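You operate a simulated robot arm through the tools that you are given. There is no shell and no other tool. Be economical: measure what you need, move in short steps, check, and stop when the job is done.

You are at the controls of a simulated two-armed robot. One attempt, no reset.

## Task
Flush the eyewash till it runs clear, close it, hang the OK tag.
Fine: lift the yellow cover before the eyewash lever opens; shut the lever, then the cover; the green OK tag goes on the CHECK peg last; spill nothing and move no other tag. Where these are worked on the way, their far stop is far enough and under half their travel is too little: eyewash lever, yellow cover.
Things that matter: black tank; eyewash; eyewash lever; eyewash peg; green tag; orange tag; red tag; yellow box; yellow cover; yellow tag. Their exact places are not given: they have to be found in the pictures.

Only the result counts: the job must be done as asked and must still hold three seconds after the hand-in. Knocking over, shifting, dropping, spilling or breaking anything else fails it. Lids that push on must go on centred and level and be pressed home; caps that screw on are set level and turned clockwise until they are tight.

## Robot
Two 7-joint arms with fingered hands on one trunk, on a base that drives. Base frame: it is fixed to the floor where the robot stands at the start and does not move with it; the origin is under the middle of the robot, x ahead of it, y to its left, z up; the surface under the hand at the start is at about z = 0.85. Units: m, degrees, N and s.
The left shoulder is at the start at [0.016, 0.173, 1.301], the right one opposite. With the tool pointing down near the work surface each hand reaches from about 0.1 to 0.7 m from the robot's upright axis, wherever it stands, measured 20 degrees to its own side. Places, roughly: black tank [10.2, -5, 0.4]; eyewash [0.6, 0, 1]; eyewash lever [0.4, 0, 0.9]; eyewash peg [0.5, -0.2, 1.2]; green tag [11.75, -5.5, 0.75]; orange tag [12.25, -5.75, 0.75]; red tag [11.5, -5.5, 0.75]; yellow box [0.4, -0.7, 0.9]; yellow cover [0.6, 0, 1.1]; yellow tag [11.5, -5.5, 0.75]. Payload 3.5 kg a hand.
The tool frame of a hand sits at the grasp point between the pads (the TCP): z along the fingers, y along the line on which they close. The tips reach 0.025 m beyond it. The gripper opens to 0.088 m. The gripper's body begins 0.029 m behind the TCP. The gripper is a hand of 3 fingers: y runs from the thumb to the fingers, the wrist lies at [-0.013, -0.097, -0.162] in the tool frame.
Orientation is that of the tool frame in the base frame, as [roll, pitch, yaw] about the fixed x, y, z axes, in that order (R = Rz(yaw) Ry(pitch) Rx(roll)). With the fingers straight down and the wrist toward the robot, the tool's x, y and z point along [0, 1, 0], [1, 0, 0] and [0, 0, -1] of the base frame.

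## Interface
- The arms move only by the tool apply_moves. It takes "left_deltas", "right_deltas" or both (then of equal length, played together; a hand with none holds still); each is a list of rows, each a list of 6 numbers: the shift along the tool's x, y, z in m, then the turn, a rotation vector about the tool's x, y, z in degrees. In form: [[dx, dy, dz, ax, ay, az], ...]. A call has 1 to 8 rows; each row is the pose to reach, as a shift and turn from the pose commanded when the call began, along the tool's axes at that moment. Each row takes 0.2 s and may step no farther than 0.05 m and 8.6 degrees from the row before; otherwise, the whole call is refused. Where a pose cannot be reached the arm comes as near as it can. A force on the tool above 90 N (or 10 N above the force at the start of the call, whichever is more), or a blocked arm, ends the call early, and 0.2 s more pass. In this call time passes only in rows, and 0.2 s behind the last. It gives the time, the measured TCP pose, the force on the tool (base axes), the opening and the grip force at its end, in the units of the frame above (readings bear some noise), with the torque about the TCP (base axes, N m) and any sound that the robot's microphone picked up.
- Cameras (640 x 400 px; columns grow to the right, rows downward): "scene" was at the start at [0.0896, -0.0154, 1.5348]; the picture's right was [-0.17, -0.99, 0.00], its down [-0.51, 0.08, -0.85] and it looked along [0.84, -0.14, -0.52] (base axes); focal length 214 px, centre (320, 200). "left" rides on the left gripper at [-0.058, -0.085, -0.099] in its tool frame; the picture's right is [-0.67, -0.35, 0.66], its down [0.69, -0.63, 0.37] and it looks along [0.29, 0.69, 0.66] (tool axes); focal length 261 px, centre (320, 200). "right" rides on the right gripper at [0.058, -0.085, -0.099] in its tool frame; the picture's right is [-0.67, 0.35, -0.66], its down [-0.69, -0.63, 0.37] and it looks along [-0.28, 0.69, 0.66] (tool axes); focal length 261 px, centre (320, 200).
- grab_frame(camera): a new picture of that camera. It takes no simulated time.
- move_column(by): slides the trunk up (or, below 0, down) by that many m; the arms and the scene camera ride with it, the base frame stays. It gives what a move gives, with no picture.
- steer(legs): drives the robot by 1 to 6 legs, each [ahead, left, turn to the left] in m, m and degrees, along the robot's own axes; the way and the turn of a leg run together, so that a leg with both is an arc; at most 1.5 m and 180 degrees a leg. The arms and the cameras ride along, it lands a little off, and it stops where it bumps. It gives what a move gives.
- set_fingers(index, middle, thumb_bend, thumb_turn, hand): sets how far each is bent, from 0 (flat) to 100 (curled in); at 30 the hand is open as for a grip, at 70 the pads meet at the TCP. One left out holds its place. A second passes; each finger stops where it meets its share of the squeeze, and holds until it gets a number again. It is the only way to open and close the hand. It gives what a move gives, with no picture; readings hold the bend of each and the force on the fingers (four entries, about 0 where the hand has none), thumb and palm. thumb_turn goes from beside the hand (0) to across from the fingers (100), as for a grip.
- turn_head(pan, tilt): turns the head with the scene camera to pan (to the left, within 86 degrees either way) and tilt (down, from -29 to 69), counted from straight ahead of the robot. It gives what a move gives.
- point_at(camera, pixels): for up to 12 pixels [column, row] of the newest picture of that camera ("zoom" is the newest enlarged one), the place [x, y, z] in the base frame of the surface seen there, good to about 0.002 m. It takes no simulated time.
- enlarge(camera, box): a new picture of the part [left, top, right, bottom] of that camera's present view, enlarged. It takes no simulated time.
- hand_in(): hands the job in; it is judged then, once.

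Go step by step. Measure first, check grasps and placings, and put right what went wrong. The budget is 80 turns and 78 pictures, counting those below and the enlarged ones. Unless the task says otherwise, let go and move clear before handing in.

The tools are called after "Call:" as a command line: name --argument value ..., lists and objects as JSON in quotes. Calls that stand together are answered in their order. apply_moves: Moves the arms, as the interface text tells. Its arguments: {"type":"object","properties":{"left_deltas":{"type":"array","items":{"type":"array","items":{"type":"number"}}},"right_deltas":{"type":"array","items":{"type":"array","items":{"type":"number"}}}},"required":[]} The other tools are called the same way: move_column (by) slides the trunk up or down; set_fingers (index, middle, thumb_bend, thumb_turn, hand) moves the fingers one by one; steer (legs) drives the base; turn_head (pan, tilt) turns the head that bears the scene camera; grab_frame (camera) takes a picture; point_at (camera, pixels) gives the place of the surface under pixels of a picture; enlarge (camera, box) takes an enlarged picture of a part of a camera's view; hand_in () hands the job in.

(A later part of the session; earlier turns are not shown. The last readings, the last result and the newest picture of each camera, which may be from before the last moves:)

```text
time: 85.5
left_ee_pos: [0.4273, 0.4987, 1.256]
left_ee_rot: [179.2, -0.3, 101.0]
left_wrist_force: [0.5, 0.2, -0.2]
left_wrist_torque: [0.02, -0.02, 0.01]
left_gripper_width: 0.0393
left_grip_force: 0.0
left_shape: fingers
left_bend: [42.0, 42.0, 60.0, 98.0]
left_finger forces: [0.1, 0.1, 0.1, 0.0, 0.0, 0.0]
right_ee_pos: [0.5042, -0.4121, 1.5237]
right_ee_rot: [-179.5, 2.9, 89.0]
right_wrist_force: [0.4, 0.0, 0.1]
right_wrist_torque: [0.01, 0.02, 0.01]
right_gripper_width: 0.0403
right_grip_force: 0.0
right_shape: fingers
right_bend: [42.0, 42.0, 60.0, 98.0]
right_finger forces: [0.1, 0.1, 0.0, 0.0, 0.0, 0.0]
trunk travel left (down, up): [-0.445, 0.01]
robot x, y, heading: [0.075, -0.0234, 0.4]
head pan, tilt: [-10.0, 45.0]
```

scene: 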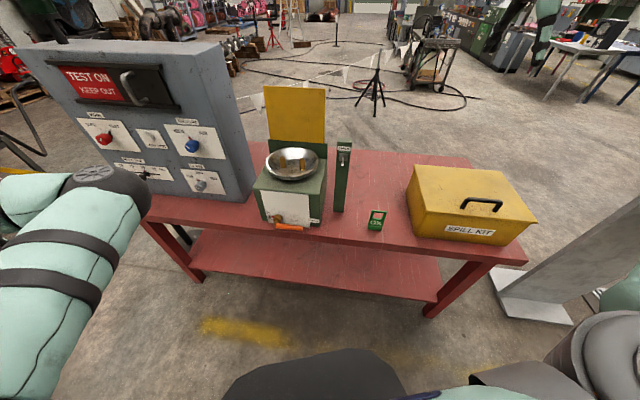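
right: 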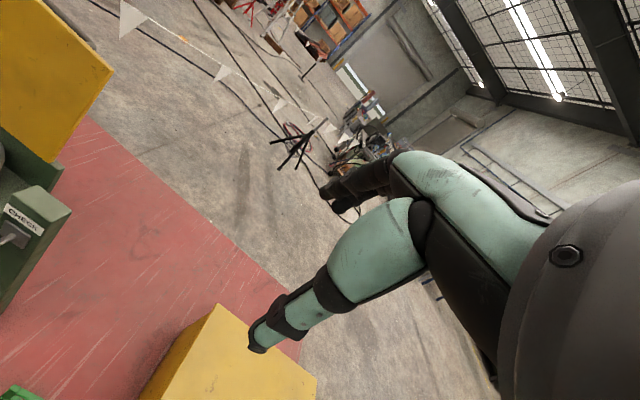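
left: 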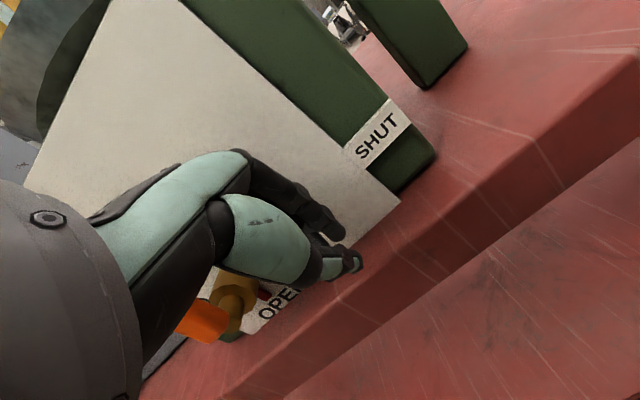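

Moving the right hand above the handle bar, behind the open cover.

Call:
apply_moves --right_deltas '[[0.034, 0.021, 0.01, 0, 1, 2], [0.067, 0.043, 0.021, 0, 2, 4], [0.1, 0.064, 0.03, 0, 2.9, 6], [0.134, 0.085, 0.035, 0, 2.9, 9], [0.168, 0.107, 0.04, 0, 2.9, 9], [0.201, 0.128, 0.05, 0, 2.9, 9], [0.235, 0.15, 0.06, 0, 2.9, 9], [0.268, 0.171, 0.07, 0, 2.9, 9]]'

```text
time: 87.3
left_ee_pos: [0.4283, 0.5027, 1.2548]
left_ee_rot: [179.2, -0.1, 101.0]
left_wrist_force: [-0.7, 0.4, -0.6]
left_wrist_torque: [-0.03, -0.01, 0.01]
left_gripper_width: 0.0392
left_grip_force: 0.2
left_shape: fingers
left_bend: [42.0, 42.0, 60.0, 98.0]
left_finger forces: [0.1, 0.0, 0.0, 0.0, 0.0, 0.0]
right_ee_pos: [0.7304, -0.1603, 1.4784]
right_ee_rot: [-179.3, 0.6, 80.1]
right_wrist_force: [-0.6, 0.3, 0.5]
right_wrist_torque: [-0.05, -0.02, 0.0]
right_gripper_width: 0.0399
right_grip_force: 0.1
right_shape: fingers
right_bend: [42.0, 42.0, 60.0, 98.0]
right_finger forces: [0.1, 0.0, 0.0, 0.0, 0.0, 0.0]
right hand out of reach, approached as far as the arm can: row 4, 5, 6, 7, 8
trunk travel left (down, up): [-0.445, 0.01]
robot x, y, heading: [0.0741, -0.0258, 0.0]
head pan, tilt: [-10.0, 45.0]
```

The arm reports out of reach up high, so I'll step down first and see where it lands.

Call:
apply_moves --right_deltas '[[0.01, 0, 0.03, 0, 0, 0], [0.03, 0, 0.05, 0, 0, 0]]'

```text
time: 88.0
left_ee_pos: [0.427, 0.4986, 1.2563]
left_ee_rot: [179.2, -0.2, 101.0]
left_wrist_force: [-0.4, 0.5, 0.3]
left_wrist_torque: [-0.02, 0.01, 0.03]
left_gripper_width: 0.0393
left_grip_force: 0.0
left_shape: fingers
left_bend: [42.0, 42.0, 60.0, 98.0]
left_finger forces: [0.1, 0.1, 0.0, 0.0, 0.0, 0.0]
right_ee_pos: [0.7348, -0.1533, 1.4574]
right_ee_rot: [-179.6, 0.2, 79.9]
right_wrist_force: [-0.1, -0.2, -0.7]
right_wrist_torque: [0.02, 0.02, 0.03]
right_gripper_width: 0.0396
right_grip_force: 0.1
right_shape: fingers
right_bend: [42.0, 42.0, 60.0, 98.0]
right_finger forces: [0.0, 0.0, 0.1, 0.0, 0.0, 0.1]
right hand out of reach, approached as far as the arm can: row 1, 2
trunk travel left (down, up): [-0.445, 0.01]
robot x, y, heading: [0.0745, -0.0213, 0.5]
head pan, tilt: [-10.0, 45.0]
```

It's moving slowly toward the target. I'll lower more and relax the yaw back toward 90.

Call:
apply_moves --right_deltas '[[0.01, -0.005, 0.03, 0, 0, -3], [0.025, -0.01, 0.06, 0, 0, -6], [0.045, -0.015, 0.085, 0, 0, -8]]'

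Call:
grab_frame --camera "scene"

```text
time: 88.8
left_ee_pos: [0.4274, 0.4984, 1.2564]
left_ee_rot: [179.1, -0.2, 101.0]
left_wrist_force: [-0.1, 0.4, -0.7]
left_wrist_torque: [-0.01, -0.01, 0.0]
left_gripper_width: 0.0394
left_grip_force: 0.0
left_shape: fingers
left_bend: [42.0, 42.0, 60.0, 98.0]
left_finger forces: [0.0, 0.0, 0.0, 0.1, 0.1, 0.0]
right_ee_pos: [0.7485, -0.1055, 1.3972]
right_ee_rot: [-179.6, 0.2, 88.0]
right_wrist_force: [-0.5, -0.9, 0.0]
right_wrist_torque: [0.01, 0.0, 0.0]
right_gripper_width: 0.0398
right_grip_force: 0.0
right_shape: fingers
right_bend: [42.0, 42.0, 60.0, 98.0]
right_finger forces: [0.0, 0.1, 0.0, 0.0, 0.1, 0.0]
right hand out of reach, approached as far as the arm can: row 1, 2, 3
trunk travel left (down, up): [-0.445, 0.01]
robot x, y, heading: [0.0751, -0.0245, 0.4]
head pan, tilt: [-10.0, 45.0]
```

```text
16 pictures are left
```

scene: 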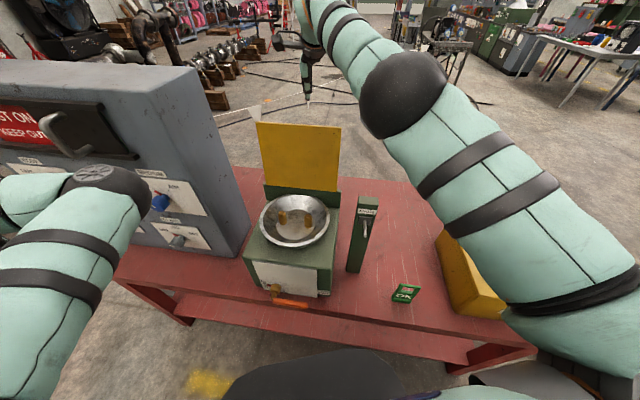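

The hand is above and slightly beyond the bar. Small correction to centre over the bar at (0.728,-0.085).

Call:
apply_moves --right_deltas '[[0.01, -0.01, 0.012, 0, 0, 0], [0.018, -0.02, 0.025, 0, 0, 0]]'

```text
time: 89.3
left_ee_pos: [0.4276, 0.4988, 1.2571]
left_ee_rot: [179.1, -0.3, 101.0]
left_wrist_force: [-0.1, -0.5, 0.8]
left_wrist_torque: [-0.03, 0.04, 0.01]
left_gripper_width: 0.0391
left_grip_force: 0.2
left_shape: fingers
left_bend: [42.0, 42.0, 60.0, 98.0]
left_finger forces: [0.0, 0.1, 0.0, 0.0, 0.0, 0.0]
right_ee_pos: [0.7497, -0.1059, 1.3987]
right_ee_rot: [-179.5, 0.1, 88.1]
right_wrist_force: [0.1, 0.9, 0.3]
right_wrist_torque: [0.01, -0.02, -0.04]
right_gripper_width: 0.0398
right_grip_force: 0.1
right_shape: fingers
right_bend: [42.0, 42.0, 60.0, 98.0]
right_finger forces: [0.0, 0.0, 0.0, 0.0, 0.0, 0.1]
right hand out of reach, approached as far as the arm can: row 1, 2
trunk travel left (down, up): [-0.445, 0.01]
robot x, y, heading: [0.0731, -0.0192, 0.2]
head pan, tilt: [-10.0, 45.0]
```

The commanded pose has drifted from the measured one because of the reach limit. I'll command a pose just above the bar, computed from the accumulated commands.

Call:
apply_moves --right_deltas '[[-0.009, 0.024, -0.03, 0, 0, 0], [-0.018, 0.048, -0.06, 0, 0, 0], [-0.0265, 0.072, -0.085, 0, 0, 0]]'

```text
time: 90.2
left_ee_pos: [0.4266, 0.4985, 1.2577]
left_ee_rot: [179.0, -0.3, 101.1]
left_wrist_force: [0.6, 0.2, -0.5]
left_wrist_torque: [-0.03, 0.0, -0.05]
left_gripper_width: 0.0392
left_grip_force: 0.0
left_shape: fingers
left_bend: [42.0, 42.0, 60.0, 98.0]
left_finger forces: [0.0, 0.0, 0.0, 0.0, 0.0, 0.1]
right_ee_pos: [0.7455, -0.1412, 1.4359]
right_ee_rot: [-179.6, 0.0, 88.0]
right_wrist_force: [0.4, -0.2, 0.2]
right_wrist_torque: [-0.04, 0.02, 0.02]
right_gripper_width: 0.04
right_grip_force: 0.0
right_shape: fingers
right_bend: [42.0, 42.0, 60.0, 98.0]
right_finger forces: [0.0, 0.0, 0.0, 0.1, 0.0, 0.0]
right hand out of reach, approached as far as the arm can: row 1, 2, 3
trunk travel left (down, up): [-0.445, 0.01]
robot x, y, heading: [0.0732, -0.02, 0.1]
head pan, tilt: [-10.0, 45.0]
```

The readings fit a plain reach limit, with each call starting from the measured pose. From (0.7455,-0.1412,1.436) I'll go lower, left and nearer.

Call:
apply_moves --right_deltas '[[0.026, -0.013, 0.033, 0, 0, 0], [0.052, -0.0255, 0.066, 0, 0, 0]]'

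```text
time: 90.8
left_ee_pos: [0.427, 0.4985, 1.256]
left_ee_rot: [179.1, -0.2, 101.0]
left_wrist_force: [0.6, -0.2, -0.4]
left_wrist_torque: [-0.01, 0.0, 0.0]
left_gripper_width: 0.0388
left_grip_force: 0.1
left_shape: fingers
left_bend: [42.0, 42.0, 60.0, 98.0]
left_finger forces: [0.0, 0.1, 0.0, 0.0, 0.1, 0.1]
right_ee_pos: [0.7479, -0.1047, 1.4004]
right_ee_rot: [-179.6, 0.0, 87.9]
right_wrist_force: [0.4, 0.1, -0.1]
right_wrist_torque: [0.03, 0.0, -0.01]
right_gripper_width: 0.0396
right_grip_force: 0.1
right_shape: fingers
right_bend: [42.0, 42.0, 60.0, 98.0]
right_finger forces: [0.0, 0.1, 0.0, 0.1, 0.0, 0.0]
right hand out of reach, approached as far as the arm can: row 1, 2
trunk travel left (down, up): [-0.445, 0.01]
robot x, y, heading: [0.0747, -0.0236, 0.3]
head pan, tilt: [-10.0, 45.0]
```

A joint limit stalls it here; earlier, raising the yaw freed it. I'll increase the yaw to about 100 and aim for the right part of the bar, at (0.722,-0.103).

Call:
apply_moves --right_deltas '[[0, -0.008, 0.01, 0, 0, -6], [0.001, -0.018, 0.03, 0, 0, -12], [0.001, -0.026, 0.06, 0, 0, -14]]'

Call:
grab_frame --camera "right"

```text
time: 91.5
left_ee_pos: [0.427, 0.4986, 1.2562]
left_ee_rot: [179.0, -0.3, 101.0]
left_wrist_force: [1.0, -0.3, -0.6]
left_wrist_torque: [-0.02, 0.01, 0.02]
left_gripper_width: 0.0393
left_grip_force: 0.0
left_shape: fingers
left_bend: [42.0, 42.0, 60.0, 98.0]
left_finger forces: [0.1, 0.1, 0.1, 0.1, 0.1, 0.0]
right_ee_pos: [0.7592, -0.0967, 1.3508]
right_ee_rot: [-179.5, -0.2, 101.9]
right_wrist_force: [-0.1, -0.4, 0.1]
right_wrist_torque: [0.05, -0.01, 0.01]
right_gripper_width: 0.0398
right_grip_force: 0.0
right_shape: fingers
right_bend: [42.0, 42.0, 60.0, 98.0]
right_finger forces: [0.1, 0.2, 0.1, 0.1, 0.0, 0.0]
right hand out of reach, approached as far as the arm can: row 1, 2, 3
trunk travel left (down, up): [-0.445, 0.01]
robot x, y, heading: [0.0778, -0.0219, 0.4]
head pan, tilt: [-10.0, 45.0]
```

```text
15 pictures are left
```

right: 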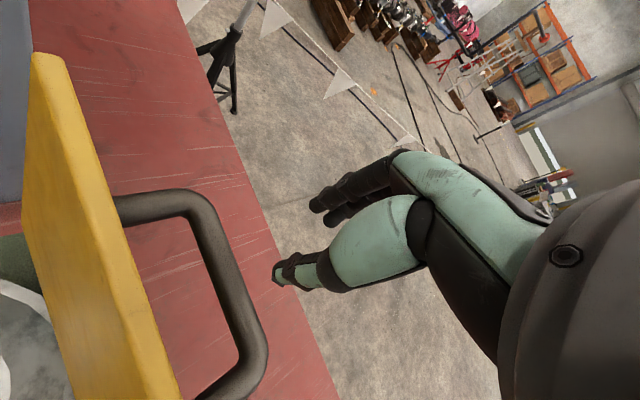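

The height is right (1.351) but x is 0.035 too far. Driving the base back by that much puts the hand right over the bar.

Call:
steer --legs '[[-0.036, 0.0, 0]]'

Call:
grab_frame --camera "right"

Call:
point_at --camera "right" --pixels '[[170, 205], [215, 250], [250, 330], [110, 215], [60, 80]]'

```text
time: 92.4
left_ee_pos: [0.4001, 0.4984, 1.2539]
left_ee_rot: [179.5, -0.2, 101.0]
left_wrist_force: [0.8, 0.7, 0.3]
left_wrist_torque: [0.02, 0.02, 0.01]
left_gripper_width: 0.0392
left_grip_force: 0.1
left_shape: fingers
left_bend: [42.0, 42.0, 60.0, 98.0]
left_finger forces: [0.1, 0.1, 0.0, 0.1, 0.1, 0.1]
right_ee_pos: [0.7332, -0.0972, 1.3453]
right_ee_rot: [-179.1, -0.1, 101.8]
right_wrist_force: [0.1, 0.2, 0.2]
right_wrist_torque: [0.0, 0.02, -0.01]
right_gripper_width: 0.0398
right_grip_force: 0.1
right_shape: fingers
right_bend: [42.0, 42.0, 60.0, 98.0]
right_finger forces: [0.0, 0.1, 0.1, 0.1, 0.0, 0.0]
trunk travel left (down, up): [-0.445, 0.01]
robot x, y, heading: [0.0374, -0.0223, 0.2]
head pan, tilt: [-10.0, 45.0]
```

```text
14 pictures are left
```

right: 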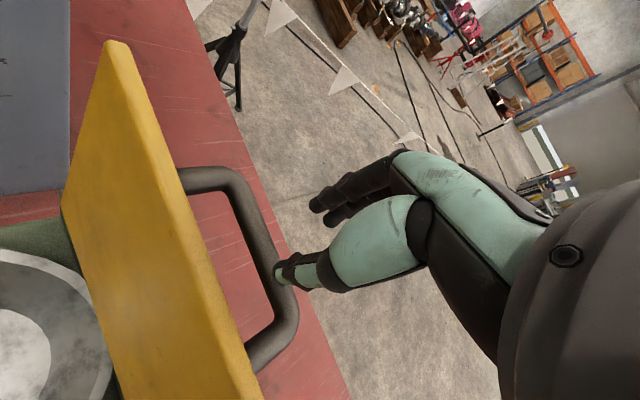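

```text
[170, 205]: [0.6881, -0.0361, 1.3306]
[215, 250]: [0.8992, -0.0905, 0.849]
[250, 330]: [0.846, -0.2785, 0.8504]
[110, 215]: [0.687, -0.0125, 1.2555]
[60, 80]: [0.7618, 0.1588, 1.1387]
```

Call:
point_at --camera "right" --pixels '[[200, 178], [240, 195], [256, 230], [266, 255], [288, 315], [265, 350], [280, 272], [310, 270], [325, 205]]'

```text
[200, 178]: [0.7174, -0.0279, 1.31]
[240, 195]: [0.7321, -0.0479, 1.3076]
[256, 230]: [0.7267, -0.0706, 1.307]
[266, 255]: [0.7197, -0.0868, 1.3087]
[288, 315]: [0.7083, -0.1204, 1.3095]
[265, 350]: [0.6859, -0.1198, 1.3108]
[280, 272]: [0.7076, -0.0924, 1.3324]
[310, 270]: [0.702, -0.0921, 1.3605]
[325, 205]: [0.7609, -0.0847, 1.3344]
```

The bar lies between the thumb tip (x≈0.708) and the fingers (x≈0.761), at x≈0.719, z≈1.30. I'll shift 11 mm toward me, then descend to cage it.

Call:
apply_moves --right_deltas '[[0, -0.011, 0, 0, 0, 0], [0, -0.011, 0.025, 0, 0, 0], [0, -0.011, 0.056, 0, 0, 0]]'

Call:
grab_frame --camera "right"

```text
time: 93.2
left_ee_pos: [0.3939, 0.4979, 1.2552]
left_ee_rot: [179.2, -0.4, 100.9]
left_wrist_force: [-0.9, -0.1, -0.8]
left_wrist_torque: [-0.04, -0.01, -0.01]
left_gripper_width: 0.039
left_grip_force: 0.2
left_shape: fingers
left_bend: [42.0, 42.0, 60.0, 98.0]
left_finger forces: [0.1, 0.1, 0.0, 0.0, 0.0, 0.0]
right_ee_pos: [0.7322, -0.0945, 1.2951]
right_ee_rot: [-179.4, -0.2, 101.8]
right_wrist_force: [-0.1, 0.5, 0.3]
right_wrist_torque: [-0.06, 0.0, 0.02]
right_gripper_width: 0.04
right_grip_force: 0.1
right_shape: fingers
right_bend: [42.0, 42.0, 60.0, 97.0]
right_finger forces: [0.0, 0.0, 0.1, 0.0, 0.1, 0.0]
right hand out of reach, approached as far as the arm can: row 1, 2, 3
trunk travel left (down, up): [-0.445, 0.01]
robot x, y, heading: [0.0392, -0.0227, 0.2]
head pan, tilt: [-10.0, 45.0]
```

```text
13 pictures are left
```

right: 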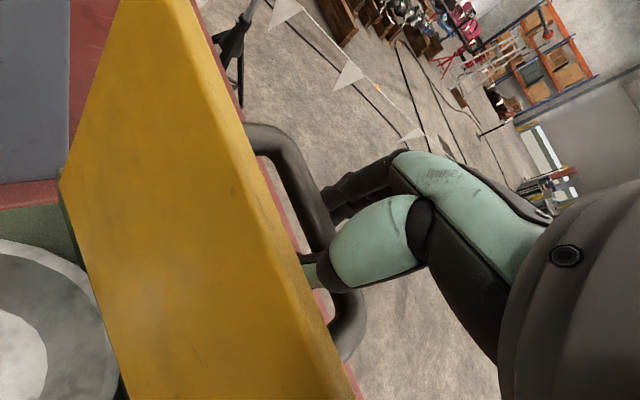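

The thumb sits between plate and bar with the fingers beyond. I'll close the cage and draw the cover back by driving the base back along the hinge-normal direction.

Call:
set_fingers --hand "right" --index 74 --middle 74 --thumb_bend 72

Call:
steer --legs '[[-0.095, 0.031, 0]]'

Call:
grab_frame --camera "scene"

```text
time: 94.2
left_ee_pos: [0.3932, 0.4981, 1.2558]
left_ee_rot: [179.2, -0.3, 101.0]
left_wrist_force: [0.9, -1.0, -0.3]
left_wrist_torque: [0.01, 0.02, -0.02]
left_gripper_width: 0.0391
left_grip_force: 0.1
left_shape: fingers
left_bend: [42.0, 42.0, 60.0, 98.0]
left_finger forces: [0.0, 0.0, 0.0, 0.1, 0.1, 0.1]
right_ee_pos: [0.7312, -0.0942, 1.2959]
right_ee_rot: [-179.4, 0.0, 101.8]
right_wrist_force: [-0.8, 1.9, -2.0]
right_wrist_torque: [-0.02, 0.0, -0.02]
right_gripper_width: 0.0003
right_grip_force: 3.0
right_shape: fingers
right_bend: [73.0, 74.0, 71.0, 97.0]
right_finger forces: [2.8, 0.0, 0.1, 0.1, 3.3, 0.0]
trunk travel left (down, up): [-0.445, 0.01]
robot x, y, heading: [0.0403, -0.0208, 0.3]
head pan, tilt: [-10.0, 45.0]
```

```text
time: 95.4
left_ee_pos: [0.3013, 0.5266, 1.2554]
left_ee_rot: [179.3, -0.6, 101.1]
left_wrist_force: [1.2, 1.5, 0.6]
left_wrist_torque: [0.01, -0.03, -0.01]
left_gripper_width: 0.0393
left_grip_force: 0.1
left_shape: fingers
left_bend: [42.0, 42.0, 60.0, 98.0]
left_finger forces: [0.0, 0.0, 0.0, 0.1, 0.0, 0.1]
right_ee_pos: [0.6416, -0.0655, 1.2933]
right_ee_rot: [-179.2, -0.2, 101.9]
right_wrist_force: [0.0, -0.4, -0.5]
right_wrist_torque: [-0.02, -0.01, -0.01]
right_gripper_width: 0.0
right_grip_force: 0.1
right_shape: fingers
right_bend: [74.0, 74.0, 71.0, 97.0]
right_finger forces: [0.0, 0.1, 0.0, 0.0, 0.0, 0.0]
trunk travel left (down, up): [-0.445, 0.01]
robot x, y, heading: [-0.0561, 0.0111, 0.3]
head pan, tilt: [-10.0, 45.0]
```

```text
12 pictures are left
```

scene: 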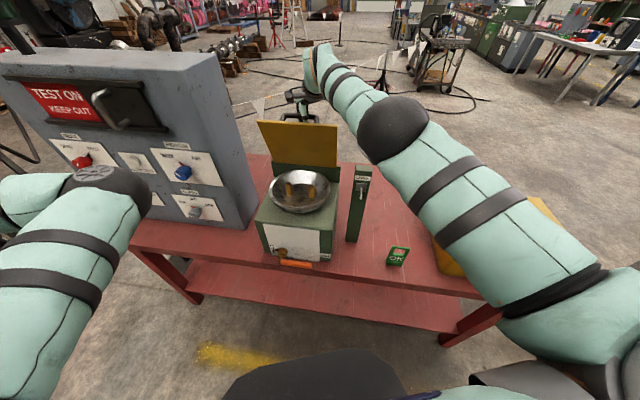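

The cover follows at about 70°. I'll continue with interleaved base drive and lowering, following the arc to about 40°.

Call:
steer --legs '[[-0.043, 0.014, 0]]'

Call:
apply_moves --right_deltas '[[0, 0, 0.012, 0, 0, 0]]'

Call:
steer --legs '[[-0.038, 0.0125, 0]]'

Call:
apply_moves --right_deltas '[[0, 0, 0.02, 0, 0, 0]]'

Call:
enlarge --camera "scene" --box '[220, 60, 420, 260]'

```text
time: 96.3
left_ee_pos: [0.2586, 0.5414, 1.2558]
left_ee_rot: [179.4, -0.4, 101.0]
left_wrist_force: [-0.5, -0.1, 0.7]
left_wrist_torque: [-0.01, 0.04, -0.02]
left_gripper_width: 0.0394
left_grip_force: 0.1
left_shape: fingers
left_bend: [42.0, 42.0, 60.0, 98.0]
left_finger forces: [0.0, 0.1, 0.0, 0.0, 0.1, 0.0]
right_ee_pos: [0.5973, -0.0514, 1.2945]
right_ee_rot: [-179.4, -0.2, 101.9]
right_wrist_force: [0.9, -1.2, -2.8]
right_wrist_torque: [-0.05, 0.01, -0.04]
right_gripper_width: 0.0
right_grip_force: 1.5
right_shape: fingers
right_bend: [74.0, 74.0, 70.0, 97.0]
right_finger forces: [2.3, 0.1, 0.0, 0.0, 1.0, 0.0]
trunk travel left (down, up): [-0.445, 0.01]
robot x, y, heading: [-0.1004, 0.0223, 0.5]
head pan, tilt: [-10.0, 45.0]
```

```text
time: 96.7
left_ee_pos: [0.2529, 0.5425, 1.2566]
left_ee_rot: [179.1, -0.2, 100.9]
left_wrist_force: [-0.6, 0.0, -0.5]
left_wrist_torque: [0.01, 0.01, 0.01]
left_gripper_width: 0.0391
left_grip_force: 0.1
left_shape: fingers
left_bend: [42.0, 42.0, 60.0, 98.0]
left_finger forces: [0.0, 0.0, 0.1, 0.0, 0.1, 0.0]
right_ee_pos: [0.5931, -0.0494, 1.2861]
right_ee_rot: [-179.5, 0.0, 102.0]
right_wrist_force: [-2.2, 0.9, 1.1]
right_wrist_torque: [0.02, 0.01, -0.01]
right_gripper_width: 0.0004
right_grip_force: 0.3
right_shape: fingers
right_bend: [74.0, 74.0, 70.0, 97.0]
right_finger forces: [0.0, 0.0, 0.1, 0.0, 1.4, 0.0]
trunk travel left (down, up): [-0.445, 0.01]
robot x, y, heading: [-0.0948, 0.0219, 0.3]
head pan, tilt: [-10.0, 45.0]
```

```text
time: 97.5
left_ee_pos: [0.2189, 0.555, 1.257]
left_ee_rot: [179.2, -0.3, 100.9]
left_wrist_force: [0.4, 0.3, -0.2]
left_wrist_torque: [0.02, -0.04, -0.01]
left_gripper_width: 0.0392
left_grip_force: 0.0
left_shape: fingers
left_bend: [42.0, 42.0, 60.0, 98.0]
left_finger forces: [0.0, 0.2, 0.0, 0.1, 0.0, 0.1]
right_ee_pos: [0.5591, -0.0383, 1.2839]
right_ee_rot: [-179.2, -0.1, 102.0]
right_wrist_force: [6.0, -4.6, -11.5]
right_wrist_torque: [-0.05, -0.07, -0.12]
right_gripper_width: 0.0002
right_grip_force: 8.6
right_shape: fingers
right_bend: [73.0, 73.0, 70.0, 96.0]
right_finger forces: [10.7, 2.3, 0.0, 0.0, 3.2, 0.0]
trunk travel left (down, up): [-0.445, 0.01]
robot x, y, heading: [-0.1382, 0.0296, 0.4]
head pan, tilt: [-10.0, 45.0]
```

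```text
time: 98.0
left_ee_pos: [0.2142, 0.5551, 1.2584]
left_ee_rot: [179.0, -0.2, 100.9]
left_wrist_force: [-0.2, 0.9, -0.8]
left_wrist_torque: [0.03, -0.01, 0.02]
left_gripper_width: 0.0392
left_grip_force: 0.0
left_shape: fingers
left_bend: [42.0, 42.0, 60.0, 98.0]
left_finger forces: [0.1, 0.0, 0.0, 0.0, 0.1, 0.0]
right_ee_pos: [0.5552, -0.0365, 1.2657]
right_ee_rot: [-179.3, 0.1, 101.9]
right_wrist_force: [-2.1, 1.2, 1.1]
right_wrist_torque: [-0.01, -0.01, 0.02]
right_gripper_width: 0.0
right_grip_force: 0.9
right_shape: fingers
right_bend: [74.0, 74.0, 70.0, 96.0]
right_finger forces: [0.0, 0.0, 0.1, 0.0, 2.2, 0.1]
trunk travel left (down, up): [-0.445, 0.01]
robot x, y, heading: [-0.1362, 0.0359, 0.2]
head pan, tilt: [-10.0, 45.0]
```

```text
2.00 times, centred on (320, 160) of scene
```

zoom: 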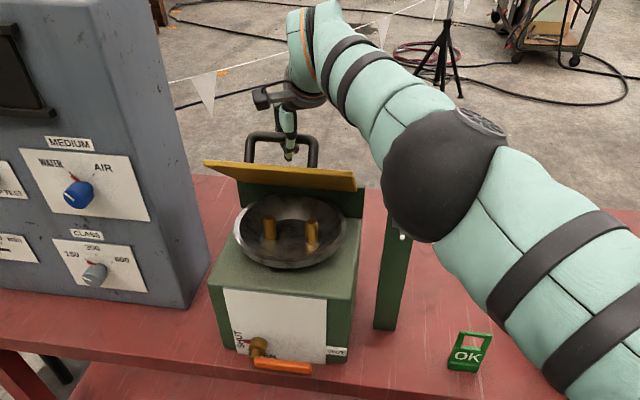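

The cover is at about 40° and following nicely. Continuing the same way down to closed.

Call:
steer --legs '[[-0.023, 0.0075, 0]]'

Call:
apply_moves --right_deltas '[[0, 0, 0.022, 0, 0, 0]]'

Call:
steer --legs '[[-0.022, 0.007, 0]]'

Call:
apply_moves --right_deltas '[[0, 0, 0.025, 0, 0, 0]]'

Call:
steer --legs '[[-0.017, 0.0055, 0]]'

Call:
apply_moves --right_deltas '[[0, 0, 0.025, 0, 0, 0]]'

Call:
enlarge --camera "scene" --box '[220, 60, 420, 260]'

```text
time: 98.8
left_ee_pos: [0.1965, 0.5605, 1.2572]
left_ee_rot: [179.3, -0.3, 101.1]
left_wrist_force: [-0.7, -0.3, 0.2]
left_wrist_torque: [0.04, -0.05, 0.02]
left_gripper_width: 0.0392
left_grip_force: 0.0
left_shape: fingers
left_bend: [42.0, 42.0, 60.0, 98.0]
left_finger forces: [0.1, 0.1, 0.0, 0.0, 0.1, 0.0]
right_ee_pos: [0.5366, -0.0321, 1.264]
right_ee_rot: [-179.1, -0.1, 102.0]
right_wrist_force: [6.1, -3.5, -8.8]
right_wrist_torque: [-0.06, 0.03, -0.11]
right_gripper_width: 0.0
right_grip_force: 6.9
right_shape: fingers
right_bend: [73.0, 74.0, 71.0, 97.0]
right_finger forces: [10.8, 0.8, 0.1, 0.2, 1.7, 0.0]
trunk travel left (down, up): [-0.445, 0.01]
robot x, y, heading: [-0.1592, 0.0434, 0.1]
head pan, tilt: [-10.0, 45.0]
```

```text
time: 99.2
left_ee_pos: [0.1914, 0.562, 1.2563]
left_ee_rot: [178.9, -0.2, 101.0]
left_wrist_force: [-0.2, 0.3, -0.1]
left_wrist_torque: [0.0, -0.02, 0.0]
left_gripper_width: 0.039
left_grip_force: 0.1
left_shape: fingers
left_bend: [42.0, 42.0, 60.0, 98.0]
left_finger forces: [0.1, 0.0, 0.0, 0.0, 0.0, 0.2]
right_ee_pos: [0.5333, -0.028, 1.2444]
right_ee_rot: [-179.2, 0.0, 102.0]
right_wrist_force: [-1.8, 1.0, 0.7]
right_wrist_torque: [-0.02, 0.01, -0.03]
right_gripper_width: 0.0
right_grip_force: 1.2
right_shape: fingers
right_bend: [74.0, 74.0, 70.0, 97.0]
right_finger forces: [0.1, 0.0, 0.0, 0.0, 3.1, 0.0]
trunk travel left (down, up): [-0.445, 0.01]
robot x, y, heading: [-0.1587, 0.0458, 0.3]
head pan, tilt: [-10.0, 45.0]
```

```text
time: 100.0
left_ee_pos: [0.1754, 0.569, 1.255]
left_ee_rot: [179.3, -0.2, 101.1]
left_wrist_force: [0.6, -0.7, 0.6]
left_wrist_torque: [-0.02, -0.02, -0.01]
left_gripper_width: 0.039
left_grip_force: 0.1
left_shape: fingers
left_bend: [42.0, 42.0, 60.0, 98.0]
left_finger forces: [0.1, 0.0, 0.0, 0.0, 0.1, 0.0]
right_ee_pos: [0.5181, -0.0229, 1.2408]
right_ee_rot: [-178.8, -0.1, 101.9]
right_wrist_force: [10.9, -7.5, -9.8]
right_wrist_torque: [-0.06, 0.12, -0.19]
right_gripper_width: 0.0
right_grip_force: 7.3
right_shape: fingers
right_bend: [73.0, 74.0, 72.0, 97.0]
right_finger forces: [15.5, 0.1, 0.1, 0.0, 0.1, 0.0]
trunk travel left (down, up): [-0.445, 0.01]
robot x, y, heading: [-0.1816, 0.0475, 0.4]
head pan, tilt: [-10.0, 45.0]
```

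```text
time: 100.4
left_ee_pos: [0.1685, 0.57, 1.2571]
left_ee_rot: [179.0, -0.1, 101.0]
left_wrist_force: [0.8, -0.2, -0.1]
left_wrist_torque: [-0.04, 0.02, -0.01]
left_gripper_width: 0.0393
left_grip_force: 0.1
left_shape: fingers
left_bend: [42.0, 42.0, 60.0, 98.0]
left_finger forces: [0.0, 0.1, 0.0, 0.1, 0.0, 0.0]
right_ee_pos: [0.5106, -0.0225, 1.2204]
right_ee_rot: [-179.1, 0.0, 102.0]
right_wrist_force: [-1.9, 1.6, 1.4]
right_wrist_torque: [0.0, 0.02, -0.03]
right_gripper_width: 0.0
right_grip_force: 1.9
right_shape: fingers
right_bend: [73.0, 74.0, 71.0, 97.0]
right_finger forces: [0.6, 0.0, 0.1, 0.0, 2.7, 0.0]
trunk travel left (down, up): [-0.445, 0.01]
robot x, y, heading: [-0.1838, 0.0495, 0.3]
head pan, tilt: [-10.0, 45.0]
```

```text
time: 101.1
left_ee_pos: [0.1583, 0.5738, 1.2563]
left_ee_rot: [179.2, -0.4, 101.0]
left_wrist_force: [-0.3, 0.0, 0.0]
left_wrist_torque: [0.0, 0.01, 0.02]
left_gripper_width: 0.0393
left_grip_force: 0.1
left_shape: fingers
left_bend: [42.0, 42.0, 60.0, 98.0]
left_finger forces: [0.1, 0.0, 0.0, 0.0, 0.0, 0.1]
right_ee_pos: [0.4997, -0.0196, 1.2158]
right_ee_rot: [-178.9, 0.0, 102.0]
right_wrist_force: [13.7, -7.7, -10.6]
right_wrist_torque: [-0.12, 0.19, -0.27]
right_gripper_width: 0.0001
right_grip_force: 7.8
right_shape: fingers
right_bend: [73.0, 74.0, 72.0, 97.0]
right_finger forces: [17.5, 0.0, 0.1, 0.0, 0.0, 0.0]
trunk travel left (down, up): [-0.445, 0.01]
robot x, y, heading: [-0.2021, 0.0552, 0.4]
head pan, tilt: [-10.0, 45.0]
```

```text
time: 101.5
left_ee_pos: [0.1528, 0.5743, 1.2558]
left_ee_rot: [179.2, -0.1, 101.0]
left_wrist_force: [0.1, 0.5, 0.5]
left_wrist_torque: [-0.03, -0.02, 0.02]
left_gripper_width: 0.0392
left_grip_force: 0.1
left_shape: fingers
left_bend: [42.0, 42.0, 60.0, 98.0]
left_finger forces: [0.0, 0.1, 0.0, 0.0, 0.1, 0.0]
right_ee_pos: [0.4957, -0.0174, 1.1942]
right_ee_rot: [-179.0, 0.2, 102.1]
right_wrist_force: [1.3, 0.7, -1.2]
right_wrist_torque: [0.01, 0.0, -0.04]
right_gripper_width: 0.0
right_grip_force: 1.4
right_shape: fingers
right_bend: [73.0, 74.0, 71.0, 97.0]
right_finger forces: [1.9, 0.0, 0.1, 0.0, 1.1, 0.1]
trunk travel left (down, up): [-0.445, 0.01]
robot x, y, heading: [-0.2003, 0.0533, 0.1]
head pan, tilt: [-10.0, 45.0]
```

```text
2.00 times, centred on (320, 160) of scene
```

zoom: 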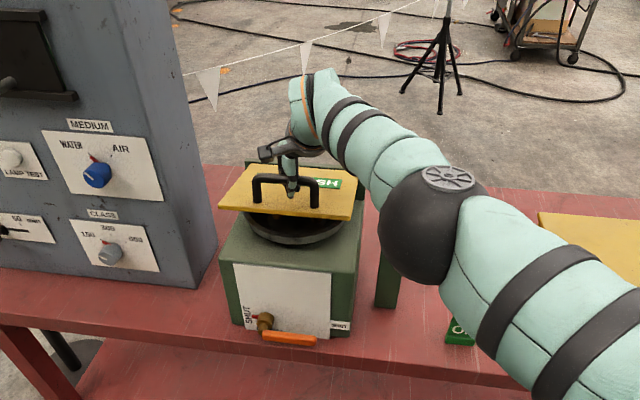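

About 13° remains. I'll lower the rest of the way, release and rise.

Call:
apply_moves --right_deltas '[[0, 0, 0.014, 0, 0, 0]]'

Call:
steer --legs '[[-0.01, 0.003, 0]]'

Call:
apply_moves --right_deltas '[[0, 0, 0.014, 0, 0, 0], [0, 0, 0.026, 0, 0, 0]]'

Call:
set_fingers --hand "right" --index 40 --middle 40 --thumb_bend 40

Call:
apply_moves --right_deltas '[[0, 0, -0.03, 0, 0, 0], [0, 0, -0.07, 0, 0, 0], [0, 0, -0.11, 0, 0, 0], [0, 0, -0.14, 0, 0, 0]]'

Call:
grab_frame --camera "scene"

Call:
point_at --camera "scene" --pixels '[[300, 168], [340, 172], [260, 165], [300, 150]]'

```text
time: 101.9
left_ee_pos: [0.1514, 0.5754, 1.2564]
left_ee_rot: [178.9, -0.2, 101.0]
left_wrist_force: [0.4, 0.7, 0.5]
left_wrist_torque: [-0.01, -0.02, -0.03]
left_gripper_width: 0.039
left_grip_force: 0.0
left_shape: fingers
left_bend: [42.0, 42.0, 60.0, 98.0]
left_finger forces: [0.0, 0.0, 0.0, 0.1, 0.0, 0.1]
right_ee_pos: [0.4926, -0.017, 1.181]
right_ee_rot: [-179.1, 0.1, 101.9]
right_wrist_force: [-3.5, 1.8, 1.0]
right_wrist_torque: [0.02, 0.02, -0.01]
right_gripper_width: 0.0
right_grip_force: 1.8
right_shape: fingers
right_bend: [74.0, 74.0, 71.0, 96.0]
right_finger forces: [0.0, 0.1, 0.1, 0.1, 3.2, 0.0]
trunk travel left (down, up): [-0.445, 0.01]
robot x, y, heading: [-0.199, 0.0587, 0.2]
head pan, tilt: [-10.0, 45.0]
```

```text
time: 102.7
left_ee_pos: [0.1467, 0.5762, 1.2556]
left_ee_rot: [179.3, -0.3, 101.0]
left_wrist_force: [0.0, 0.0, -0.4]
left_wrist_torque: [-0.01, 0.0, 0.0]
left_gripper_width: 0.039
left_grip_force: 0.1
left_shape: fingers
left_bend: [42.0, 42.0, 60.0, 98.0]
left_finger forces: [0.0, 0.0, 0.1, 0.1, 0.0, 0.1]
right_ee_pos: [0.4878, -0.0161, 1.1783]
right_ee_rot: [-178.8, 0.0, 101.9]
right_wrist_force: [4.2, -3.1, -3.1]
right_wrist_torque: [-0.02, 0.06, -0.11]
right_gripper_width: 0.0002
right_grip_force: 3.7
right_shape: fingers
right_bend: [73.0, 74.0, 71.0, 97.0]
right_finger forces: [6.4, 0.0, 0.1, 0.1, 0.1, 0.1]
trunk travel left (down, up): [-0.445, 0.01]
robot x, y, heading: [-0.2099, 0.0547, 0.5]
head pan, tilt: [-10.0, 45.0]
```

```text
time: 103.3
left_ee_pos: [0.1442, 0.5775, 1.2564]
left_ee_rot: [179.2, -0.3, 101.0]
left_wrist_force: [0.5, 0.0, 0.6]
left_wrist_torque: [-0.03, 0.0, -0.01]
left_gripper_width: 0.0392
left_grip_force: 0.1
left_shape: fingers
left_bend: [42.0, 42.0, 60.0, 98.0]
left_finger forces: [0.0, 0.0, 0.1, 0.0, 0.0, 0.0]
right_ee_pos: [0.4839, -0.016, 1.1528]
right_ee_rot: [-179.2, 0.1, 102.0]
right_wrist_force: [0.1, -0.2, 0.3]
right_wrist_torque: [0.0, -0.01, -0.03]
right_gripper_width: 0.0
right_grip_force: 0.0
right_shape: fingers
right_bend: [73.0, 74.0, 71.0, 97.0]
right_finger forces: [0.0, 0.0, 0.0, 0.0, 0.0, 0.1]
trunk travel left (down, up): [-0.445, 0.01]
robot x, y, heading: [-0.2091, 0.0525, 0.3]
head pan, tilt: [-10.0, 45.0]
```

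```text
time: 104.3
left_ee_pos: [0.1436, 0.5788, 1.2558]
left_ee_rot: [179.1, -0.3, 101.0]
left_wrist_force: [0.0, -0.3, -0.4]
left_wrist_torque: [-0.01, -0.02, -0.01]
left_gripper_width: 0.0394
left_grip_force: 0.0
left_shape: fingers
left_bend: [42.0, 42.0, 60.0, 98.0]
left_finger forces: [0.1, 0.0, 0.0, 0.1, 0.1, 0.1]
right_ee_pos: [0.4843, -0.0156, 1.1537]
right_ee_rot: [-179.3, 0.0, 101.7]
right_wrist_force: [0.1, -0.3, -0.4]
right_wrist_torque: [0.02, -0.03, 0.01]
right_gripper_width: 0.0632
right_grip_force: 0.0
right_shape: fingers
right_bend: [40.0, 40.0, 40.0, 97.0]
right_finger forces: [0.0, 0.0, 0.0, 0.1, 0.0, 0.0]
trunk travel left (down, up): [-0.445, 0.01]
robot x, y, heading: [-0.2088, 0.0577, 0.2]
head pan, tilt: [-10.0, 45.0]
```

```text
time: 105.3
left_ee_pos: [0.1441, 0.5779, 1.2568]
left_ee_rot: [179.2, -0.2, 101.1]
left_wrist_force: [-0.1, -0.9, -0.2]
left_wrist_torque: [-0.02, -0.01, 0.02]
left_gripper_width: 0.0392
left_grip_force: 0.0
left_shape: fingers
left_bend: [42.0, 42.0, 60.0, 98.0]
left_finger forces: [0.0, 0.1, 0.1, 0.0, 0.1, 0.1]
right_ee_pos: [0.4832, -0.0154, 1.2912]
right_ee_rot: [-178.9, 0.1, 101.9]
right_wrist_force: [0.0, 0.4, -0.7]
right_wrist_torque: [0.0, 0.02, -0.01]
right_gripper_width: 0.063
right_grip_force: 0.0
right_shape: fingers
right_bend: [40.0, 40.0, 40.0, 97.0]
right_finger forces: [0.0, 0.0, 0.0, 0.0, 0.1, 0.0]
right hand out of reach, approached as far as the arm can: row 3, 4
trunk travel left (down, up): [-0.445, 0.01]
robot x, y, heading: [-0.2086, 0.0592, 0.2]
head pan, tilt: [-10.0, 45.0]
```

```text
9 pictures are left
```

scene: 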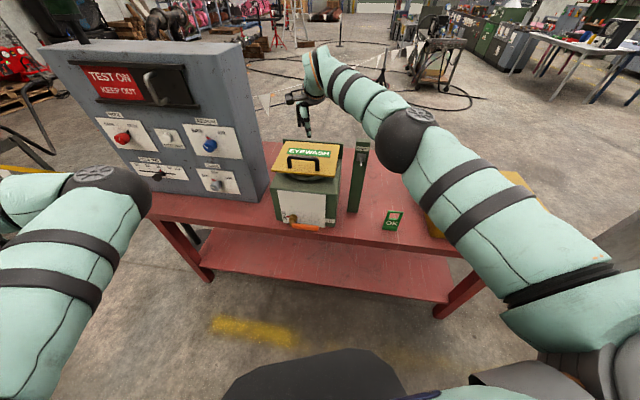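

```text
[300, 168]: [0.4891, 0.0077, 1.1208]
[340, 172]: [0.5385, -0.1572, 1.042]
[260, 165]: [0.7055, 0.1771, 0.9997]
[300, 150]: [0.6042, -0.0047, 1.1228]
```

The cover is closed (z 1.12) and the lever is shut. Now for the OK tag: I'll move the right hand clear to the right while turning it so that it closes across the tag's width (yaw≈162).

Call:
apply_moves --right_deltas '[[-0.036, -0.018, -0.002, 0, 0, -7.5], [-0.073, -0.036, -0.004, 0, 0, -15], [-0.109, -0.054, -0.006, 0, 0, -22.5], [-0.146, -0.072, -0.008, 0, 0, -30], [-0.182, -0.09, -0.01, 0, 0, -37.5], [-0.218, -0.108, -0.01, 0, 0, -45], [-0.255, -0.126, -0.01, 0, 0, -52.5], [-0.291, -0.144, -0.01, 0, 0, -60]]'

Call:
steer --legs '[[0.13, -0.05, 0]]'

Call:
move_column --by -0.1

```text
time: 107.1
left_ee_pos: [0.1419, 0.5752, 1.2589]
left_ee_rot: [179.0, -0.3, 100.9]
left_wrist_force: [0.6, -0.1, -0.2]
left_wrist_torque: [0.02, 0.0, 0.01]
left_gripper_width: 0.039
left_grip_force: 0.0
left_shape: fingers
left_bend: [42.0, 42.0, 60.0, 98.0]
left_finger forces: [0.0, 0.0, 0.0, 0.0, 0.1, 0.0]
right_ee_pos: [0.3677, -0.3125, 1.3182]
right_ee_rot: [-179.5, -0.8, 161.9]
right_wrist_force: [-0.4, 0.0, 0.4]
right_wrist_torque: [-0.01, -0.04, 0.01]
right_gripper_width: 0.0634
right_grip_force: 0.1
right_shape: fingers
right_bend: [40.0, 40.0, 40.0, 97.0]
right_finger forces: [0.0, 0.1, 0.0, 0.0, 0.0, 0.0]
right hand out of reach, approached as far as the arm can: row 7, 8
trunk travel left (down, up): [-0.445, 0.01]
robot x, y, heading: [-0.2059, 0.0572, -0.1]
head pan, tilt: [-10.0, 45.0]
```

```text
time: 108.4
left_ee_pos: [0.2677, 0.5294, 1.2576]
left_ee_rot: [178.9, -0.2, 101.1]
left_wrist_force: [-0.6, 0.0, 0.0]
left_wrist_torque: [0.02, 0.03, 0.02]
left_gripper_width: 0.039
left_grip_force: 0.1
left_shape: fingers
left_bend: [42.0, 42.0, 60.0, 98.0]
left_finger forces: [0.0, 0.0, 0.0, 0.0, 0.0, 0.0]
right_ee_pos: [0.4964, -0.3563, 1.322]
right_ee_rot: [-179.3, -0.6, 162.0]
right_wrist_force: [-0.2, 0.3, 0.4]
right_wrist_torque: [0.01, 0.0, 0.02]
right_gripper_width: 0.0632
right_grip_force: 0.1
right_shape: fingers
right_bend: [40.0, 40.0, 40.0, 97.0]
right_finger forces: [0.0, 0.0, 0.0, 0.0, 0.0, 0.0]
trunk travel left (down, up): [-0.445, 0.01]
robot x, y, heading: [-0.0802, 0.0084, 0.4]
head pan, tilt: [-10.0, 45.0]
```

```text
time: 109.7
left_ee_pos: [0.2714, 0.5285, 1.1559]
left_ee_rot: [179.0, -0.3, 101.2]
left_wrist_force: [0.6, -0.7, -0.9]
left_wrist_torque: [-0.02, 0.0, 0.02]
left_gripper_width: 0.0391
left_grip_force: 0.1
left_shape: fingers
left_bend: [42.0, 42.0, 60.0, 98.0]
left_finger forces: [0.0, 0.0, 0.1, 0.0, 0.0, 0.0]
right_ee_pos: [0.5005, -0.3565, 1.2185]
right_ee_rot: [-179.5, -0.8, 162.2]
right_wrist_force: [0.2, 0.0, 0.1]
right_wrist_torque: [-0.01, 0.0, -0.02]
right_gripper_width: 0.0633
right_grip_force: 0.1
right_shape: fingers
right_bend: [40.0, 40.0, 40.0, 97.0]
right_finger forces: [0.0, 0.0, 0.0, 0.0, 0.0, 0.1]
trunk travel left (down, up): [-0.345, 0.11]
robot x, y, heading: [-0.0787, 0.0066, 0.4]
head pan, tilt: [-10.0, 45.0]
```

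Yaw 162 is reached. I'll open the right hand and go above the tag at (0.360,-0.339).

Call:
set_fingers --hand "right" --index 30 --middle 30 --thumb_bend 30

Call:
apply_moves --right_deltas '[[0.034, -0.007, 0.03, 0, 0, 0], [0.068, -0.013, 0.06, 0, 0, 0], [0.1, -0.02, 0.09, 0, 0, 0], [0.125, -0.024, 0.125, 0, 0, 0], [0.139, -0.0268, 0.165, 0, 0, 0]]'

Call:
grab_frame --camera "right"

```text
time: 110.7
left_ee_pos: [0.2711, 0.5295, 1.1563]
left_ee_rot: [179.0, -0.3, 101.3]
left_wrist_force: [0.7, -0.2, 0.0]
left_wrist_torque: [-0.01, -0.04, 0.04]
left_gripper_width: 0.0393
left_grip_force: 0.2
left_shape: fingers
left_bend: [42.0, 42.0, 60.0, 98.0]
left_finger forces: [0.1, 0.0, 0.1, 0.0, 0.0, 0.0]
right_ee_pos: [0.5018, -0.3585, 1.2179]
right_ee_rot: [-179.4, -0.9, 162.1]
right_wrist_force: [0.0, 0.0, 0.5]
right_wrist_torque: [0.04, 0.01, 0.02]
right_gripper_width: 0.0842
right_grip_force: 0.2
right_shape: fingers
right_bend: [30.0, 30.0, 30.0, 97.0]
right_finger forces: [0.1, 0.0, 0.1, 0.0, 0.0, 0.0]
trunk travel left (down, up): [-0.345, 0.11]
robot x, y, heading: [-0.0763, 0.0073, 0.2]
head pan, tilt: [-10.0, 45.0]
```

```text
time: 111.9
left_ee_pos: [0.2717, 0.5279, 1.1552]
left_ee_rot: [179.1, -0.3, 101.3]
left_wrist_force: [-0.1, -0.2, 0.0]
left_wrist_torque: [-0.03, 0.0, 0.02]
left_gripper_width: 0.0392
left_grip_force: 0.0
left_shape: fingers
left_bend: [42.0, 42.0, 60.0, 98.0]
left_finger forces: [0.0, 0.0, 0.1, 0.0, 0.0, 0.1]
right_ee_pos: [0.3566, -0.3436, 1.0576]
right_ee_rot: [-179.5, -0.8, 162.0]
right_wrist_force: [-0.4, 1.0, -0.4]
right_wrist_torque: [-0.02, 0.0, -0.02]
right_gripper_width: 0.0845
right_grip_force: 0.0
right_shape: fingers
right_bend: [30.0, 30.0, 30.0, 97.0]
right_finger forces: [0.0, 0.0, 0.1, 0.1, 0.0, 0.1]
trunk travel left (down, up): [-0.345, 0.11]
robot x, y, heading: [-0.0776, 0.0066, 0.5]
head pan, tilt: [-10.0, 45.0]
```

```text
8 pictures are left
```

right: 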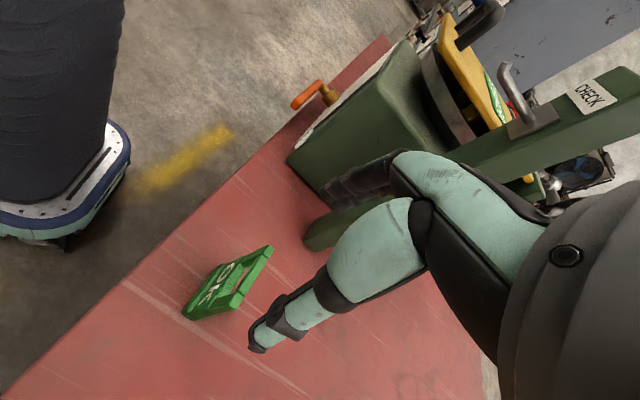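

Call:
point_at --camera "right" --pixels '[[268, 252], [230, 305], [250, 278], [240, 262], [205, 310], [222, 290]]'

```text
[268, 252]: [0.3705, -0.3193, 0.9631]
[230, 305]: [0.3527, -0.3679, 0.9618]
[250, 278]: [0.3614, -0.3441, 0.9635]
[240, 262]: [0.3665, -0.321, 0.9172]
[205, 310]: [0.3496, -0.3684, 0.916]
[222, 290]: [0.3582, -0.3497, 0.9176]
```

The tag centre is about (0.361,-0.342). Descending over it and closing.

Call:
apply_moves --right_deltas '[[-0.0037, 0.003, 0.03, 0, 0, 0], [-0.0037, 0.003, 0.07, 0, 0, 0], [-0.0037, 0.003, 0.1, 0, 0, 0], [-0.0037, 0.003, 0.115, 0, 0, 0]]'

Call:
set_fingers --hand "right" --index 54 --middle 54 --thumb_bend 54

Call:
grab_frame --camera "right"

```text
time: 112.9
left_ee_pos: [0.2727, 0.5277, 1.1565]
left_ee_rot: [179.1, -0.3, 101.3]
left_wrist_force: [0.2, 1.3, -0.6]
left_wrist_torque: [0.02, 0.02, 0.01]
left_gripper_width: 0.0393
left_grip_force: 0.2
left_shape: fingers
left_bend: [42.0, 42.0, 60.0, 98.0]
left_finger forces: [0.0, 0.0, 0.0, 0.1, 0.0, 0.1]
right_ee_pos: [0.3605, -0.3415, 0.9413]
right_ee_rot: [-179.6, -0.9, 162.1]
right_wrist_force: [0.5, -0.2, 1.0]
right_wrist_torque: [0.0, 0.0, 0.01]
right_gripper_width: 0.0846
right_grip_force: 0.4
right_shape: fingers
right_bend: [30.0, 30.0, 30.0, 97.0]
right_finger forces: [0.0, 0.0, 0.0, 0.0, 0.4, 0.0]
trunk travel left (down, up): [-0.345, 0.11]
robot x, y, heading: [-0.0751, 0.0098, 0.4]
head pan, tilt: [-10.0, 45.0]
```

```text
time: 113.9
left_ee_pos: [0.2716, 0.5294, 1.1569]
left_ee_rot: [179.1, -0.1, 101.1]
left_wrist_force: [-0.3, -0.5, 0.0]
left_wrist_torque: [-0.01, 0.04, -0.03]
left_gripper_width: 0.0391
left_grip_force: 0.1
left_shape: fingers
left_bend: [42.0, 42.0, 60.0, 98.0]
left_finger forces: [0.0, 0.1, 0.1, 0.0, 0.0, 0.1]
right_ee_pos: [0.3588, -0.3416, 0.942]
right_ee_rot: [-179.4, -0.8, 162.1]
right_wrist_force: [0.5, 0.3, 4.6]
right_wrist_torque: [0.24, -0.13, 0.03]
right_gripper_width: 0.0399
right_grip_force: 7.4
right_shape: fingers
right_bend: [54.0, 44.0, 50.0, 97.0]
right_finger forces: [0.0, 8.3, 0.1, 0.0, 7.3, 0.0]
trunk travel left (down, up): [-0.345, 0.11]
robot x, y, heading: [-0.0777, 0.0049, 0.4]
head pan, tilt: [-10.0, 45.0]
```

```text
7 pictures are left
```

right: 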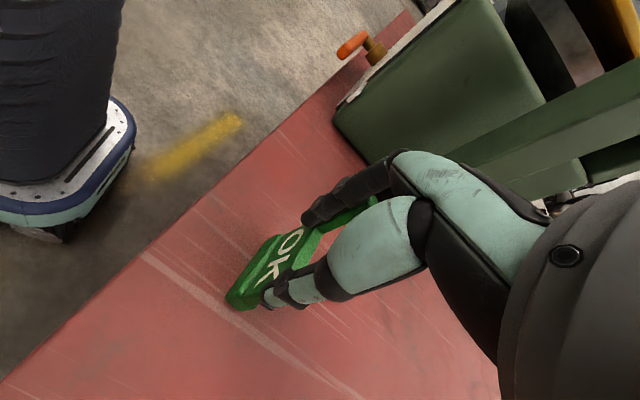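

The tag is held between the middle finger and thumb (8 N); the index slipped past in front. I'll open the index a little and lift to check.

Call:
set_fingers --hand "right" --index 38 --middle 58 --thumb_bend 58

Call:
apply_moves --right_deltas '[[0, 0, -0.04, 0, 0, 0], [0, 0, -0.085, 0, 0, 0], [0, 0, -0.13, 0, 0, 0], [0.01, 0, -0.175, 0, 0, 0], [0.03, 0, -0.215, 0, 0, 0]]'

Call:
grab_frame --camera "right"

Call:
enlarge --camera "scene" --box '[320, 80, 480, 240]'

```text
time: 114.9
left_ee_pos: [0.2717, 0.5292, 1.1567]
left_ee_rot: [179.1, -0.3, 101.3]
left_wrist_force: [0.1, 0.9, 0.3]
left_wrist_torque: [-0.01, 0.0, 0.03]
left_gripper_width: 0.0392
left_grip_force: 0.0
left_shape: fingers
left_bend: [42.0, 42.0, 60.0, 98.0]
left_finger forces: [0.0, 0.0, 0.0, 0.0, 0.1, 0.0]
right_ee_pos: [0.3595, -0.3408, 0.9417]
right_ee_rot: [-179.5, -0.9, 162.1]
right_wrist_force: [0.6, 1.5, 5.2]
right_wrist_torque: [0.21, -0.14, -0.01]
right_gripper_width: 0.0556
right_grip_force: 9.1
right_shape: fingers
right_bend: [38.0, 45.0, 51.0, 96.0]
right_finger forces: [0.0, 10.0, 0.0, 0.1, 9.5, 0.1]
trunk travel left (down, up): [-0.345, 0.11]
robot x, y, heading: [-0.0769, 0.0073, 0.4]
head pan, tilt: [-10.0, 45.0]
```

```text
time: 116.1
left_ee_pos: [0.2713, 0.5301, 1.1576]
left_ee_rot: [179.0, -0.2, 101.2]
left_wrist_force: [-0.2, 0.6, -0.2]
left_wrist_torque: [0.0, -0.02, 0.0]
left_gripper_width: 0.0391
left_grip_force: 0.0
left_shape: fingers
left_bend: [42.0, 42.0, 60.0, 98.0]
left_finger forces: [0.1, 0.0, 0.0, 0.0, 0.1, 0.0]
right_ee_pos: [0.3313, -0.3275, 1.1582]
right_ee_rot: [-179.3, -0.8, 162.1]
right_wrist_force: [-0.4, 0.2, 0.6]
right_wrist_torque: [0.0, -0.03, 0.01]
right_gripper_width: 0.0562
right_grip_force: 8.1
right_shape: fingers
right_bend: [38.0, 47.0, 51.0, 96.0]
right_finger forces: [0.1, 8.8, 0.0, 0.0, 8.3, 0.0]
trunk travel left (down, up): [-0.345, 0.11]
robot x, y, heading: [-0.0808, 0.0089, 0.4]
head pan, tilt: [-10.0, 45.0]
```

```text
6 pictures are left
```

right: 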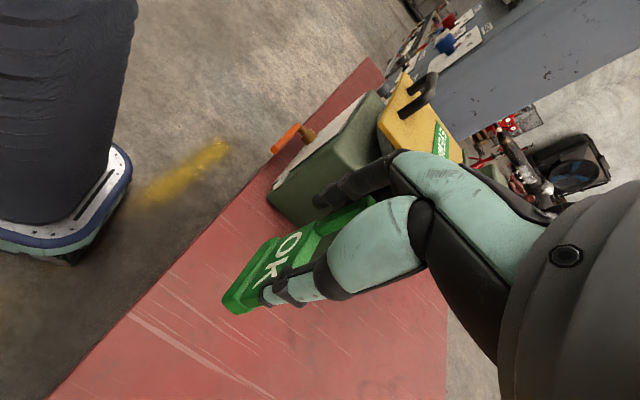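

```text
2.50 times, centred on (400, 160) of scene
```

zoom: 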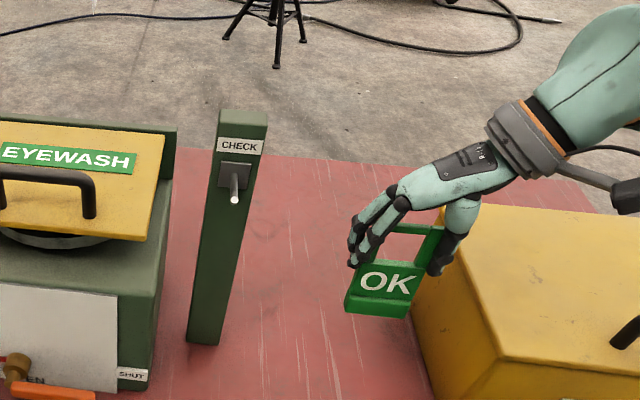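

The tag is held upright with its window visible. I'll measure the window and bar precisely.

Call:
point_at --camera "zoom" --pixels '[[410, 229], [435, 240], [425, 255], [380, 272], [405, 275], [350, 305], [405, 312], [385, 295], [232, 196], [420, 268], [418, 233], [240, 175]]'

```text
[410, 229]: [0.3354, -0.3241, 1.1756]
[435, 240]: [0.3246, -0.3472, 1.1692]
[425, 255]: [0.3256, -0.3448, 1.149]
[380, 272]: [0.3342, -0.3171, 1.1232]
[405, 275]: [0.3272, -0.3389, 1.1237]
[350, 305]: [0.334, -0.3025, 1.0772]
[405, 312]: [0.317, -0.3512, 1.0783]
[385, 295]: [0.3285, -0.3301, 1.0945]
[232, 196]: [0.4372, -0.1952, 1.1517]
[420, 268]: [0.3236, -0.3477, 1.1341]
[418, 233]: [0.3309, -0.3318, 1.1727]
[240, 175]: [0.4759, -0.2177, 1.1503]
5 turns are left
```

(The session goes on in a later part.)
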